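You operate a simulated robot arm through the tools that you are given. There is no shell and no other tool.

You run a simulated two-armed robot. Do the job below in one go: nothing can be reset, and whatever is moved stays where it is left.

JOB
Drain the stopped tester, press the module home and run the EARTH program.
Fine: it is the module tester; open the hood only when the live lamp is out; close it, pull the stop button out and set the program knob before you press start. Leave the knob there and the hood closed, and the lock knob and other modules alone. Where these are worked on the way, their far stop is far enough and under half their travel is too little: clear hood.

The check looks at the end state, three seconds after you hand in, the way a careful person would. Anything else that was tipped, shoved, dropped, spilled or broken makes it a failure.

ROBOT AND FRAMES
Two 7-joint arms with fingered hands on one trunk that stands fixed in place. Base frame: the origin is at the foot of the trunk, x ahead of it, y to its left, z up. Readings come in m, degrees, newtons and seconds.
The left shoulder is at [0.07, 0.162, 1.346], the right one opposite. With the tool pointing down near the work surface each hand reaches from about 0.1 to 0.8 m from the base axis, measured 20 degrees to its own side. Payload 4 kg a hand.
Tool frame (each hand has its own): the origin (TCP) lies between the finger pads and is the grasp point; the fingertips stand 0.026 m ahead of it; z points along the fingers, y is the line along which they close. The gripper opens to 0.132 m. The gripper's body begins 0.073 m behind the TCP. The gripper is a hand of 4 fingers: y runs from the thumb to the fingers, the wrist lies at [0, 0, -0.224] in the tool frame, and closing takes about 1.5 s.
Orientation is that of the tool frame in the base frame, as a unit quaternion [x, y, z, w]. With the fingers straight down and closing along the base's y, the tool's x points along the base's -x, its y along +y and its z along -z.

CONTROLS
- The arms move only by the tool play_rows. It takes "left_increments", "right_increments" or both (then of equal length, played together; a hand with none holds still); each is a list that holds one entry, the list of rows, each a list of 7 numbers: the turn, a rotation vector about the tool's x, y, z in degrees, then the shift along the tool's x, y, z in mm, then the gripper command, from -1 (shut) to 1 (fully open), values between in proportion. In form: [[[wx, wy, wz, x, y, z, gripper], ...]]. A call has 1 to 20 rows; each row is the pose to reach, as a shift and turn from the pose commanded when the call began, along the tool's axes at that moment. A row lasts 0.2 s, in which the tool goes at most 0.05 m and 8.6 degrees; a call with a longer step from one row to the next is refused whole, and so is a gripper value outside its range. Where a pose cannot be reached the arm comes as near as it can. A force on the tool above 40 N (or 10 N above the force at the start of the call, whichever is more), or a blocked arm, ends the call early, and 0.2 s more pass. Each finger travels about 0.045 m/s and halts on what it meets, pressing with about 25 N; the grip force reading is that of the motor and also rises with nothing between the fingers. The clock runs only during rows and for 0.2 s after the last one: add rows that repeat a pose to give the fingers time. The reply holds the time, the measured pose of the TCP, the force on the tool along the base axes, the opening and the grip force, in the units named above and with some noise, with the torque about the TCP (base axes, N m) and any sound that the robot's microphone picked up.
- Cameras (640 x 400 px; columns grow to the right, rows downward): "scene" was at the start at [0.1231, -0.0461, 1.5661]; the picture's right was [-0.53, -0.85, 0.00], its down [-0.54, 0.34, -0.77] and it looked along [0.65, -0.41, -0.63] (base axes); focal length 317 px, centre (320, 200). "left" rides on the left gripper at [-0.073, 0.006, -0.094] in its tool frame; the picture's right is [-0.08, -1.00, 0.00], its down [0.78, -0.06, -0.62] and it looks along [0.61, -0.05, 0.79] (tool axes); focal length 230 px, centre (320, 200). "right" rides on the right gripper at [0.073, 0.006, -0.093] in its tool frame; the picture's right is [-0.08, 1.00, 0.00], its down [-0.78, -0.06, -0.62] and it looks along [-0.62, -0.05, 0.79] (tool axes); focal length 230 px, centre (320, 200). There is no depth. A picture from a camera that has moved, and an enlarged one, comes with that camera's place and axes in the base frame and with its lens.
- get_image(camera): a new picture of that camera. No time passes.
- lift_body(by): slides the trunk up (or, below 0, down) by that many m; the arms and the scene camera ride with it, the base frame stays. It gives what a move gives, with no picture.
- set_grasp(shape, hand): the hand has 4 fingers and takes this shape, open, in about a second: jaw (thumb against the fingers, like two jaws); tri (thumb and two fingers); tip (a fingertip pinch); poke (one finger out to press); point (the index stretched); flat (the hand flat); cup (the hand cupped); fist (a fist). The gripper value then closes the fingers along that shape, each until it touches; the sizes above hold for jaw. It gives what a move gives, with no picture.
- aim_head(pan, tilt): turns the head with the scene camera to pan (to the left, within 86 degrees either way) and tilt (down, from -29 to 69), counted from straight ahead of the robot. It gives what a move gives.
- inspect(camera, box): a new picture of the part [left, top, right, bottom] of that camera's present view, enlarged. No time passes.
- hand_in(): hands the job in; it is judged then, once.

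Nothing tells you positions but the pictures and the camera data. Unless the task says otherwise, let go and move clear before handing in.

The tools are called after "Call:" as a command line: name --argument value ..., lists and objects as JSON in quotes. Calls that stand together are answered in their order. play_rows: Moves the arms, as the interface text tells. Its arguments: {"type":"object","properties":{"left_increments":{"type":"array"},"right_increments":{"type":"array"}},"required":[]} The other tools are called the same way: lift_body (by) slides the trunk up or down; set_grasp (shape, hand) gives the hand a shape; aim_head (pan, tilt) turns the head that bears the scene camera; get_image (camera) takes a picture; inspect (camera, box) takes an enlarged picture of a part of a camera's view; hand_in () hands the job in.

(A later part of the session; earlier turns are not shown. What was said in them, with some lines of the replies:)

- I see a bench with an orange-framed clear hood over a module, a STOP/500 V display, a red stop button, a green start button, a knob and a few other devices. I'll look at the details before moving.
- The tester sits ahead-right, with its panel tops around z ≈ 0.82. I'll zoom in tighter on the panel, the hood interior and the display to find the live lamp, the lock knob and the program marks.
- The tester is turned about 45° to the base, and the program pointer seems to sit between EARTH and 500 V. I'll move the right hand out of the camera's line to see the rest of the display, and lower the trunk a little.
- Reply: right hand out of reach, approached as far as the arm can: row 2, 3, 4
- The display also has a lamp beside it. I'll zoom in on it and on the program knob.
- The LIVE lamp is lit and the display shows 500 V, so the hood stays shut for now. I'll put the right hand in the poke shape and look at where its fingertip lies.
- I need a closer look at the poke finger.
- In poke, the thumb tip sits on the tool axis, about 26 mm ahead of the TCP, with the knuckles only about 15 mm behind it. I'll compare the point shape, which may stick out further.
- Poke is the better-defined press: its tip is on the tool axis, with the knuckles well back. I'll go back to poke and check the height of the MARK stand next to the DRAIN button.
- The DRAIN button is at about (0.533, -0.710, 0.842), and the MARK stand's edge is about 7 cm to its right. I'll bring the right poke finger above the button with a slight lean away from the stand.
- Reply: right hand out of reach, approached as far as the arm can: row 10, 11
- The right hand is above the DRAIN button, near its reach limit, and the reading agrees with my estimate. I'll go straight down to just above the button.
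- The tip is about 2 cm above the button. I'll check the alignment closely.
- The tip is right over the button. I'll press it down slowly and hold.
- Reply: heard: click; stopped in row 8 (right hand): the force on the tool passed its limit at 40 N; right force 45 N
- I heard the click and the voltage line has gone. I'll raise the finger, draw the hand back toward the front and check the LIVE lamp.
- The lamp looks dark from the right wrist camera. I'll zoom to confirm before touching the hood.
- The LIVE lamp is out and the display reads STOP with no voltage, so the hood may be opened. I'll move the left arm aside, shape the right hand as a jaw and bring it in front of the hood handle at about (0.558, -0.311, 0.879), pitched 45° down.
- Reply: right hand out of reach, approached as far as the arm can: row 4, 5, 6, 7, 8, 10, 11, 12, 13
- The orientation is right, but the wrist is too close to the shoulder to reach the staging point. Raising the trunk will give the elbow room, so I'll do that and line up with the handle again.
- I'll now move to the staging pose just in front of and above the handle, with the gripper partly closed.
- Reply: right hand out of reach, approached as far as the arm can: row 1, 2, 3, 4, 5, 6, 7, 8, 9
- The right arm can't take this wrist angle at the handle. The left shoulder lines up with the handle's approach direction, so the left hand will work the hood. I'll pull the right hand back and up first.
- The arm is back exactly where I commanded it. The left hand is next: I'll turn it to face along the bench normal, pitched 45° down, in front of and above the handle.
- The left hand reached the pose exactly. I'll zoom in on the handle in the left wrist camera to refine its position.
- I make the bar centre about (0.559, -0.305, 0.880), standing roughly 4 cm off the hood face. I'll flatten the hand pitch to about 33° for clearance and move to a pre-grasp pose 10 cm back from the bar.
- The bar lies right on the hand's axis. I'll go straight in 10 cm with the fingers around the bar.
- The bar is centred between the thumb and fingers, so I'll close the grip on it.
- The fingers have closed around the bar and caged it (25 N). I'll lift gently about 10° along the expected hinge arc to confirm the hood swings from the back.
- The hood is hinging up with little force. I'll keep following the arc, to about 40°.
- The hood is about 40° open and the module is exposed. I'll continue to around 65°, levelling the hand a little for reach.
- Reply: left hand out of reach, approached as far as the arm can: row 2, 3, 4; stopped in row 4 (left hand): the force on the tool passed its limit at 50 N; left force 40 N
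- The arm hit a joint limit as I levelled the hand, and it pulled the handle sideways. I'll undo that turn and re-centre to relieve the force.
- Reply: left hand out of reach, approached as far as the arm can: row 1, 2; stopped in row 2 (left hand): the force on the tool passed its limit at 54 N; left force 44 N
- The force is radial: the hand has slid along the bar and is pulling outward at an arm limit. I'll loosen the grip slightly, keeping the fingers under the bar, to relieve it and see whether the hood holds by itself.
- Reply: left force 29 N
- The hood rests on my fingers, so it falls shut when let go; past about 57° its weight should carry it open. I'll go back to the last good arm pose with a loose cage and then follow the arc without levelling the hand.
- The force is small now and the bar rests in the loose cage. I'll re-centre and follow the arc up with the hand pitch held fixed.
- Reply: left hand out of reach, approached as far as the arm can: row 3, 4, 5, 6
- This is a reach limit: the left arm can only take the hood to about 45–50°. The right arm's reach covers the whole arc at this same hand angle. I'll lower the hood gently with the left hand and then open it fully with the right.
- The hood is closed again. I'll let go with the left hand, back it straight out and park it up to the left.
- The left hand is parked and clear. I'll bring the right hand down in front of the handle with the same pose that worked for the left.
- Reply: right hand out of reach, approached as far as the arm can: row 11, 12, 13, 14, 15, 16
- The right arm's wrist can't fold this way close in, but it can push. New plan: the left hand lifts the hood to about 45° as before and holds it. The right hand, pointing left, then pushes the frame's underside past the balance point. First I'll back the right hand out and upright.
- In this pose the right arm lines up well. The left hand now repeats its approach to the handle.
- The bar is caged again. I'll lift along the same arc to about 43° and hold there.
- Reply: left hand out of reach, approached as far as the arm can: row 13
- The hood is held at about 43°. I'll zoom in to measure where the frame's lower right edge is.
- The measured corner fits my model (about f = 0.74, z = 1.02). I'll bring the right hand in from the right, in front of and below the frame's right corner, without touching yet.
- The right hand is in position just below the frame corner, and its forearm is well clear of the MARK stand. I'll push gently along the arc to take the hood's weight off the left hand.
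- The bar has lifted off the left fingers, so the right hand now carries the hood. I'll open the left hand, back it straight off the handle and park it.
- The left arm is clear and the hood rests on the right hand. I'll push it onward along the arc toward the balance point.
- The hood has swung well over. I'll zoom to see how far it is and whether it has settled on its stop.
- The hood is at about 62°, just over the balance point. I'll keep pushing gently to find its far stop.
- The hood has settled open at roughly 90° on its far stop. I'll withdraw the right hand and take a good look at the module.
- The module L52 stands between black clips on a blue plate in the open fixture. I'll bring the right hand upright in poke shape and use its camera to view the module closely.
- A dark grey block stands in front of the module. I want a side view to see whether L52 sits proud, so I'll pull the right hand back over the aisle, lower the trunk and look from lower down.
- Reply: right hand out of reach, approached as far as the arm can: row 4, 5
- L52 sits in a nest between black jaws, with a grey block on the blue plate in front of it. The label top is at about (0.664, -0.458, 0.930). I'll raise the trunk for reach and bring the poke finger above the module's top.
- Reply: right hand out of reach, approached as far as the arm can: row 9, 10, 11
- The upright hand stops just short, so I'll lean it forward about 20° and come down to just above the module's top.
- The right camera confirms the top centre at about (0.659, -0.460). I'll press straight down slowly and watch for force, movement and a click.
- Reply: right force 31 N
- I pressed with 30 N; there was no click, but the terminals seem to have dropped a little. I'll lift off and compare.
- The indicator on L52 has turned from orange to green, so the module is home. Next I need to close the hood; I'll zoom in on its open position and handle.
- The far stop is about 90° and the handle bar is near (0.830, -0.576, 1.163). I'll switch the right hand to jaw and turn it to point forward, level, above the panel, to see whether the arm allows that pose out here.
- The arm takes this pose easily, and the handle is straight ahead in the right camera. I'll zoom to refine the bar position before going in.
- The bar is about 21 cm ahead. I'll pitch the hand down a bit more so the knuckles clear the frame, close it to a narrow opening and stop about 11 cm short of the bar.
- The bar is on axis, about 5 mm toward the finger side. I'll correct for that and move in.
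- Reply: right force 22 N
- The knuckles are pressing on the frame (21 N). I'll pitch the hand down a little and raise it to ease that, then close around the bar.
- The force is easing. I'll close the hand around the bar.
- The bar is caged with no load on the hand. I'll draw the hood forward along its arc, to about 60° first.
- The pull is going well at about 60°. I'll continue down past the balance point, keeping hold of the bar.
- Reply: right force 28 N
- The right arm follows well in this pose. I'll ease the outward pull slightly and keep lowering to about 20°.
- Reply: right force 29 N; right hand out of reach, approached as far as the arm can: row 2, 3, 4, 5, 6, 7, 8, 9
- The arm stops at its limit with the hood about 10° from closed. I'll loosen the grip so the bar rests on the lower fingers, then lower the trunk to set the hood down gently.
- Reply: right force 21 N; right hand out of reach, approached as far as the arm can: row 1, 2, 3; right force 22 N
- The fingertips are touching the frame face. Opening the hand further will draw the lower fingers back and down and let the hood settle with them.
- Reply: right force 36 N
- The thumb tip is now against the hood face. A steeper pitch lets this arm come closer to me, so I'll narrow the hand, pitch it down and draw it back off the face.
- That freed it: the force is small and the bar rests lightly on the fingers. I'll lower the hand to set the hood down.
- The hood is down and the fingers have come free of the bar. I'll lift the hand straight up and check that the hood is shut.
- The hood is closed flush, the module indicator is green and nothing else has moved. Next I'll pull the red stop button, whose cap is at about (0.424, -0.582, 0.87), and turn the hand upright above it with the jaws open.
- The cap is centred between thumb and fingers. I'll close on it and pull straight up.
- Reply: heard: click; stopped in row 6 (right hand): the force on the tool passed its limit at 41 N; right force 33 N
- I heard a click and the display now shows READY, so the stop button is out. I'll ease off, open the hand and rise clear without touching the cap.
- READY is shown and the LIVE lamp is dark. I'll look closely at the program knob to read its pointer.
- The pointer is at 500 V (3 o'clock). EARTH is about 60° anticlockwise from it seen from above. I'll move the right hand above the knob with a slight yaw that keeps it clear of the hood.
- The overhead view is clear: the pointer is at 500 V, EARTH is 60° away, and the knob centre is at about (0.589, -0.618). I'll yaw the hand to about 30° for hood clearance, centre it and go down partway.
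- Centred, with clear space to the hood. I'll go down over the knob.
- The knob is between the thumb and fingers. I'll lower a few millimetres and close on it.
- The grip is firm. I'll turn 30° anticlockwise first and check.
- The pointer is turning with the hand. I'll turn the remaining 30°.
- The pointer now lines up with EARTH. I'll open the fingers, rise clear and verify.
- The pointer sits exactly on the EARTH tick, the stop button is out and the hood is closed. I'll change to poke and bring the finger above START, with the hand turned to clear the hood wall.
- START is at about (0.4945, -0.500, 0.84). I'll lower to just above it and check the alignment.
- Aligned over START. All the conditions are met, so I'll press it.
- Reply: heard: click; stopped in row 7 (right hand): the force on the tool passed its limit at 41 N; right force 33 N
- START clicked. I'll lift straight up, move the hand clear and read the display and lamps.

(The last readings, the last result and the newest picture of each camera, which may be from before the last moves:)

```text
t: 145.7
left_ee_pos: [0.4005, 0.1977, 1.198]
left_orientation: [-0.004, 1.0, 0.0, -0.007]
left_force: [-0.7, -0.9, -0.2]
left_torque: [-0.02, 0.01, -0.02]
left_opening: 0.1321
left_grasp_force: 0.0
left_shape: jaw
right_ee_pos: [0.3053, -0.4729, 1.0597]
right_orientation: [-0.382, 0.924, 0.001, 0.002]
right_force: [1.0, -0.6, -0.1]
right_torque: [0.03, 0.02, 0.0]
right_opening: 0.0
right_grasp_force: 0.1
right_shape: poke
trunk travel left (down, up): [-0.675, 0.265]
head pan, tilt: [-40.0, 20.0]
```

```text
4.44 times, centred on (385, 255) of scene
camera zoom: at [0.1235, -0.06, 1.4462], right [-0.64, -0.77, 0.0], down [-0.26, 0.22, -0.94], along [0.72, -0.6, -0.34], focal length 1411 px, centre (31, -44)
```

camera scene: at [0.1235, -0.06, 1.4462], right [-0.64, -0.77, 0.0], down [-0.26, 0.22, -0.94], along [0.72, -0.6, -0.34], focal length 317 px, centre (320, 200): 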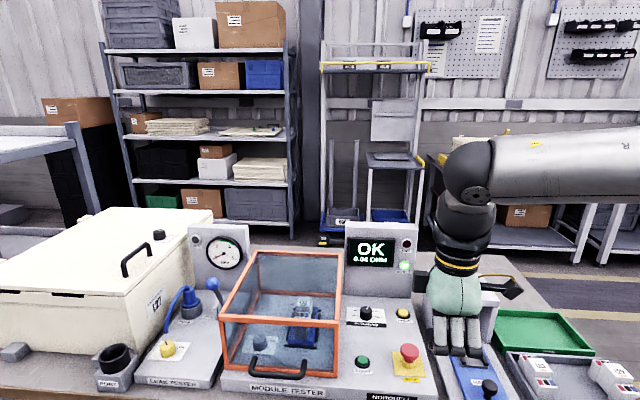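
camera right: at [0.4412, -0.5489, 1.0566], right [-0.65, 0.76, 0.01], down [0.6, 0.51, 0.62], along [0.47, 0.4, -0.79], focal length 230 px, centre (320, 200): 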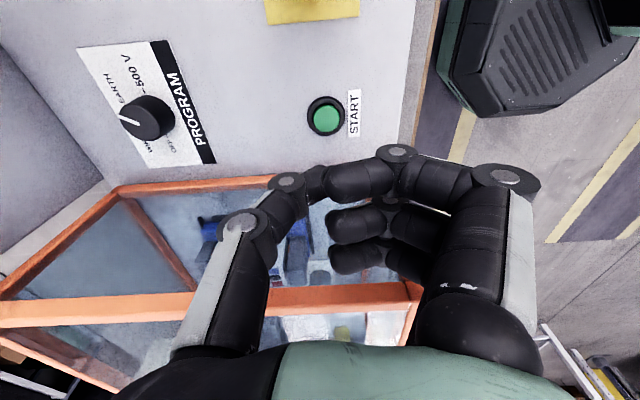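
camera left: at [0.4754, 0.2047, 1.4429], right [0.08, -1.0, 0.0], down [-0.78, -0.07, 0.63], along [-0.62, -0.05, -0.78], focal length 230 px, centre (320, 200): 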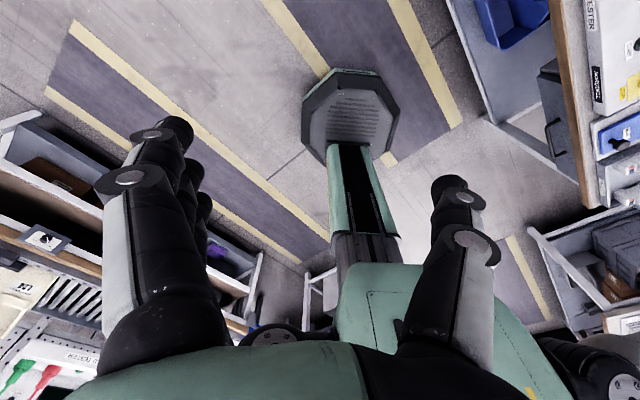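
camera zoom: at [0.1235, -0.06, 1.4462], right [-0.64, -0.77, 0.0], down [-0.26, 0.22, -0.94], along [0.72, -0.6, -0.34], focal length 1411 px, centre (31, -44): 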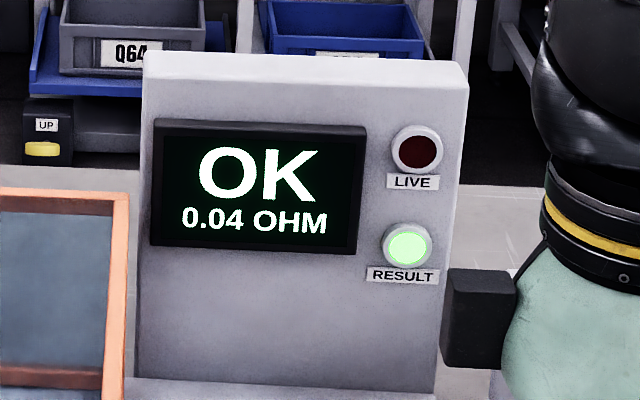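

The display reads OK 0.04 OHM and the RESULT lamp is green. I'll do a final check of the knob, hood, lock knob and other modules before handing in.

Call:
inspect --camera "scene" --box '[205, 245, 440, 400]'

Call:
inspect --camera "scene" --box '[335, 290, 440, 390]'

Call:
inspect --camera "scene" --box '[420, 250, 640, 400]'

Call:
inspect --camera "scene" --box '[0, 190, 260, 400]'

```text
2.58 times, centred on (322, 322) of scene
camera zoom: at [0.1235, -0.06, 1.4462], right [-0.64, -0.77, 0.0], down [-0.26, 0.22, -0.94], along [0.72, -0.6, -0.34], focal length 819 px, centre (314, -116)
```

zoom: 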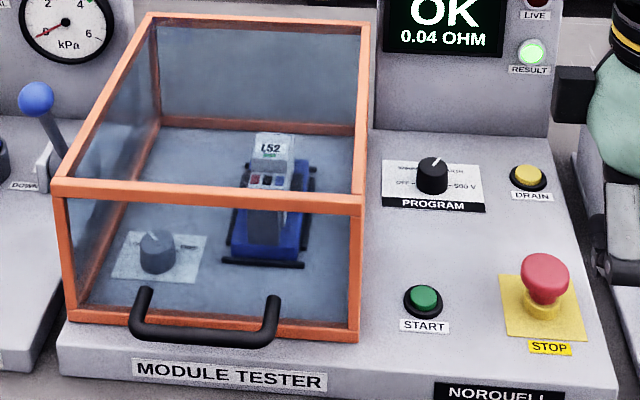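

```text
4.00 times, centred on (388, 340) of scene
camera zoom: at [0.1235, -0.06, 1.4462], right [-0.64, -0.77, 0.0], down [-0.26, 0.22, -0.94], along [0.72, -0.6, -0.34], focal length 1270 px, centre (50, -360)
```

zoom: 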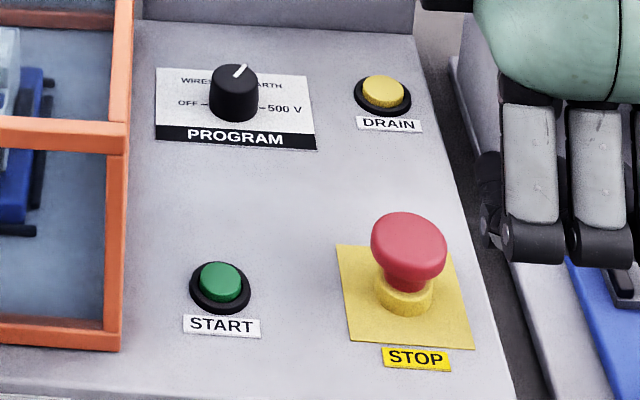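

```text
2.67 times, centred on (530, 325) of scene
camera zoom: at [0.1235, -0.06, 1.4462], right [-0.64, -0.77, 0.0], down [-0.26, 0.22, -0.94], along [0.72, -0.6, -0.34], focal length 846 px, centre (-240, -133)
```

zoom: 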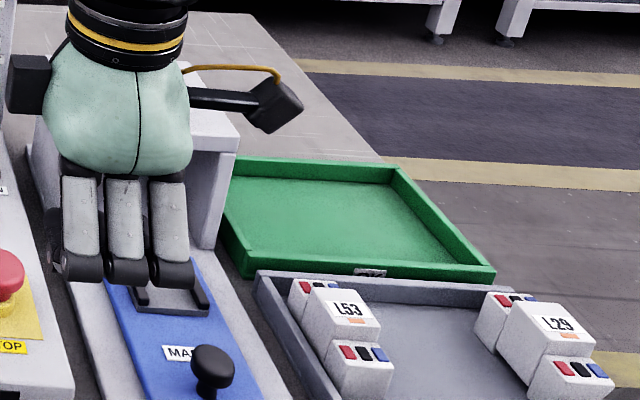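

```text
1.90 times, centred on (130, 295) of scene
camera zoom: at [0.1235, -0.06, 1.4462], right [-0.64, -0.77, 0.0], down [-0.26, 0.22, -0.94], along [0.72, -0.6, -0.34], focal length 605 px, centre (682, 19)
```

zoom: 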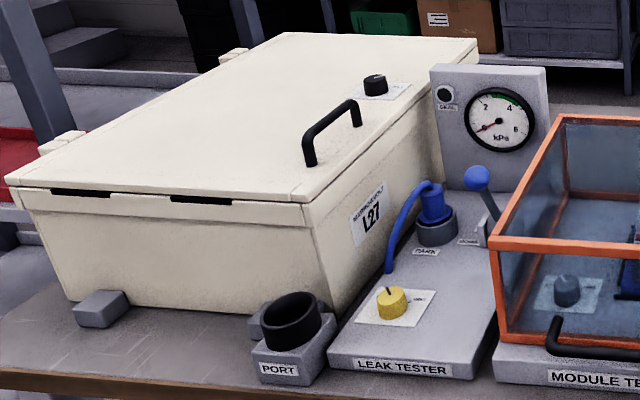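

The hood is closed, the knob points at EARTH, the stop button is out, the module is home and the result is OK. The lock knob, the other modules and the neighbouring equipment look unchanged, and both hands are clear, so I'm handing in.

Call:
hand_in

```text
The job is handed in.
```

The job is done and handed in. The tester ran the EARTH program, the display reads **OK 0.04 OHM**, and the RESULT lamp is green.

- **Drain:** I pressed DRAIN and waited for the LIVE lamp to go out and the 500 V reading to clear before opening the hood.
- **Hood:** I opened it to its far stop at about 90° and closed it afterwards. My first lift, with the left hand, only reached about 45–50°, so I lowered it and opened it with both arms.
- **Module:** I pressed L52 down, and its indicator changed from orange to green.
- **Stop button, program and start:** I pulled the stop button out (the display showed READY), turned the knob from 500 V to EARTH, then pressed START.

At hand-in the hood was closed, the knob was on EARTH and both hands were clear. In the last pictures the lock knob, the other modules and the neighbouring equipment looked as they did at the start.
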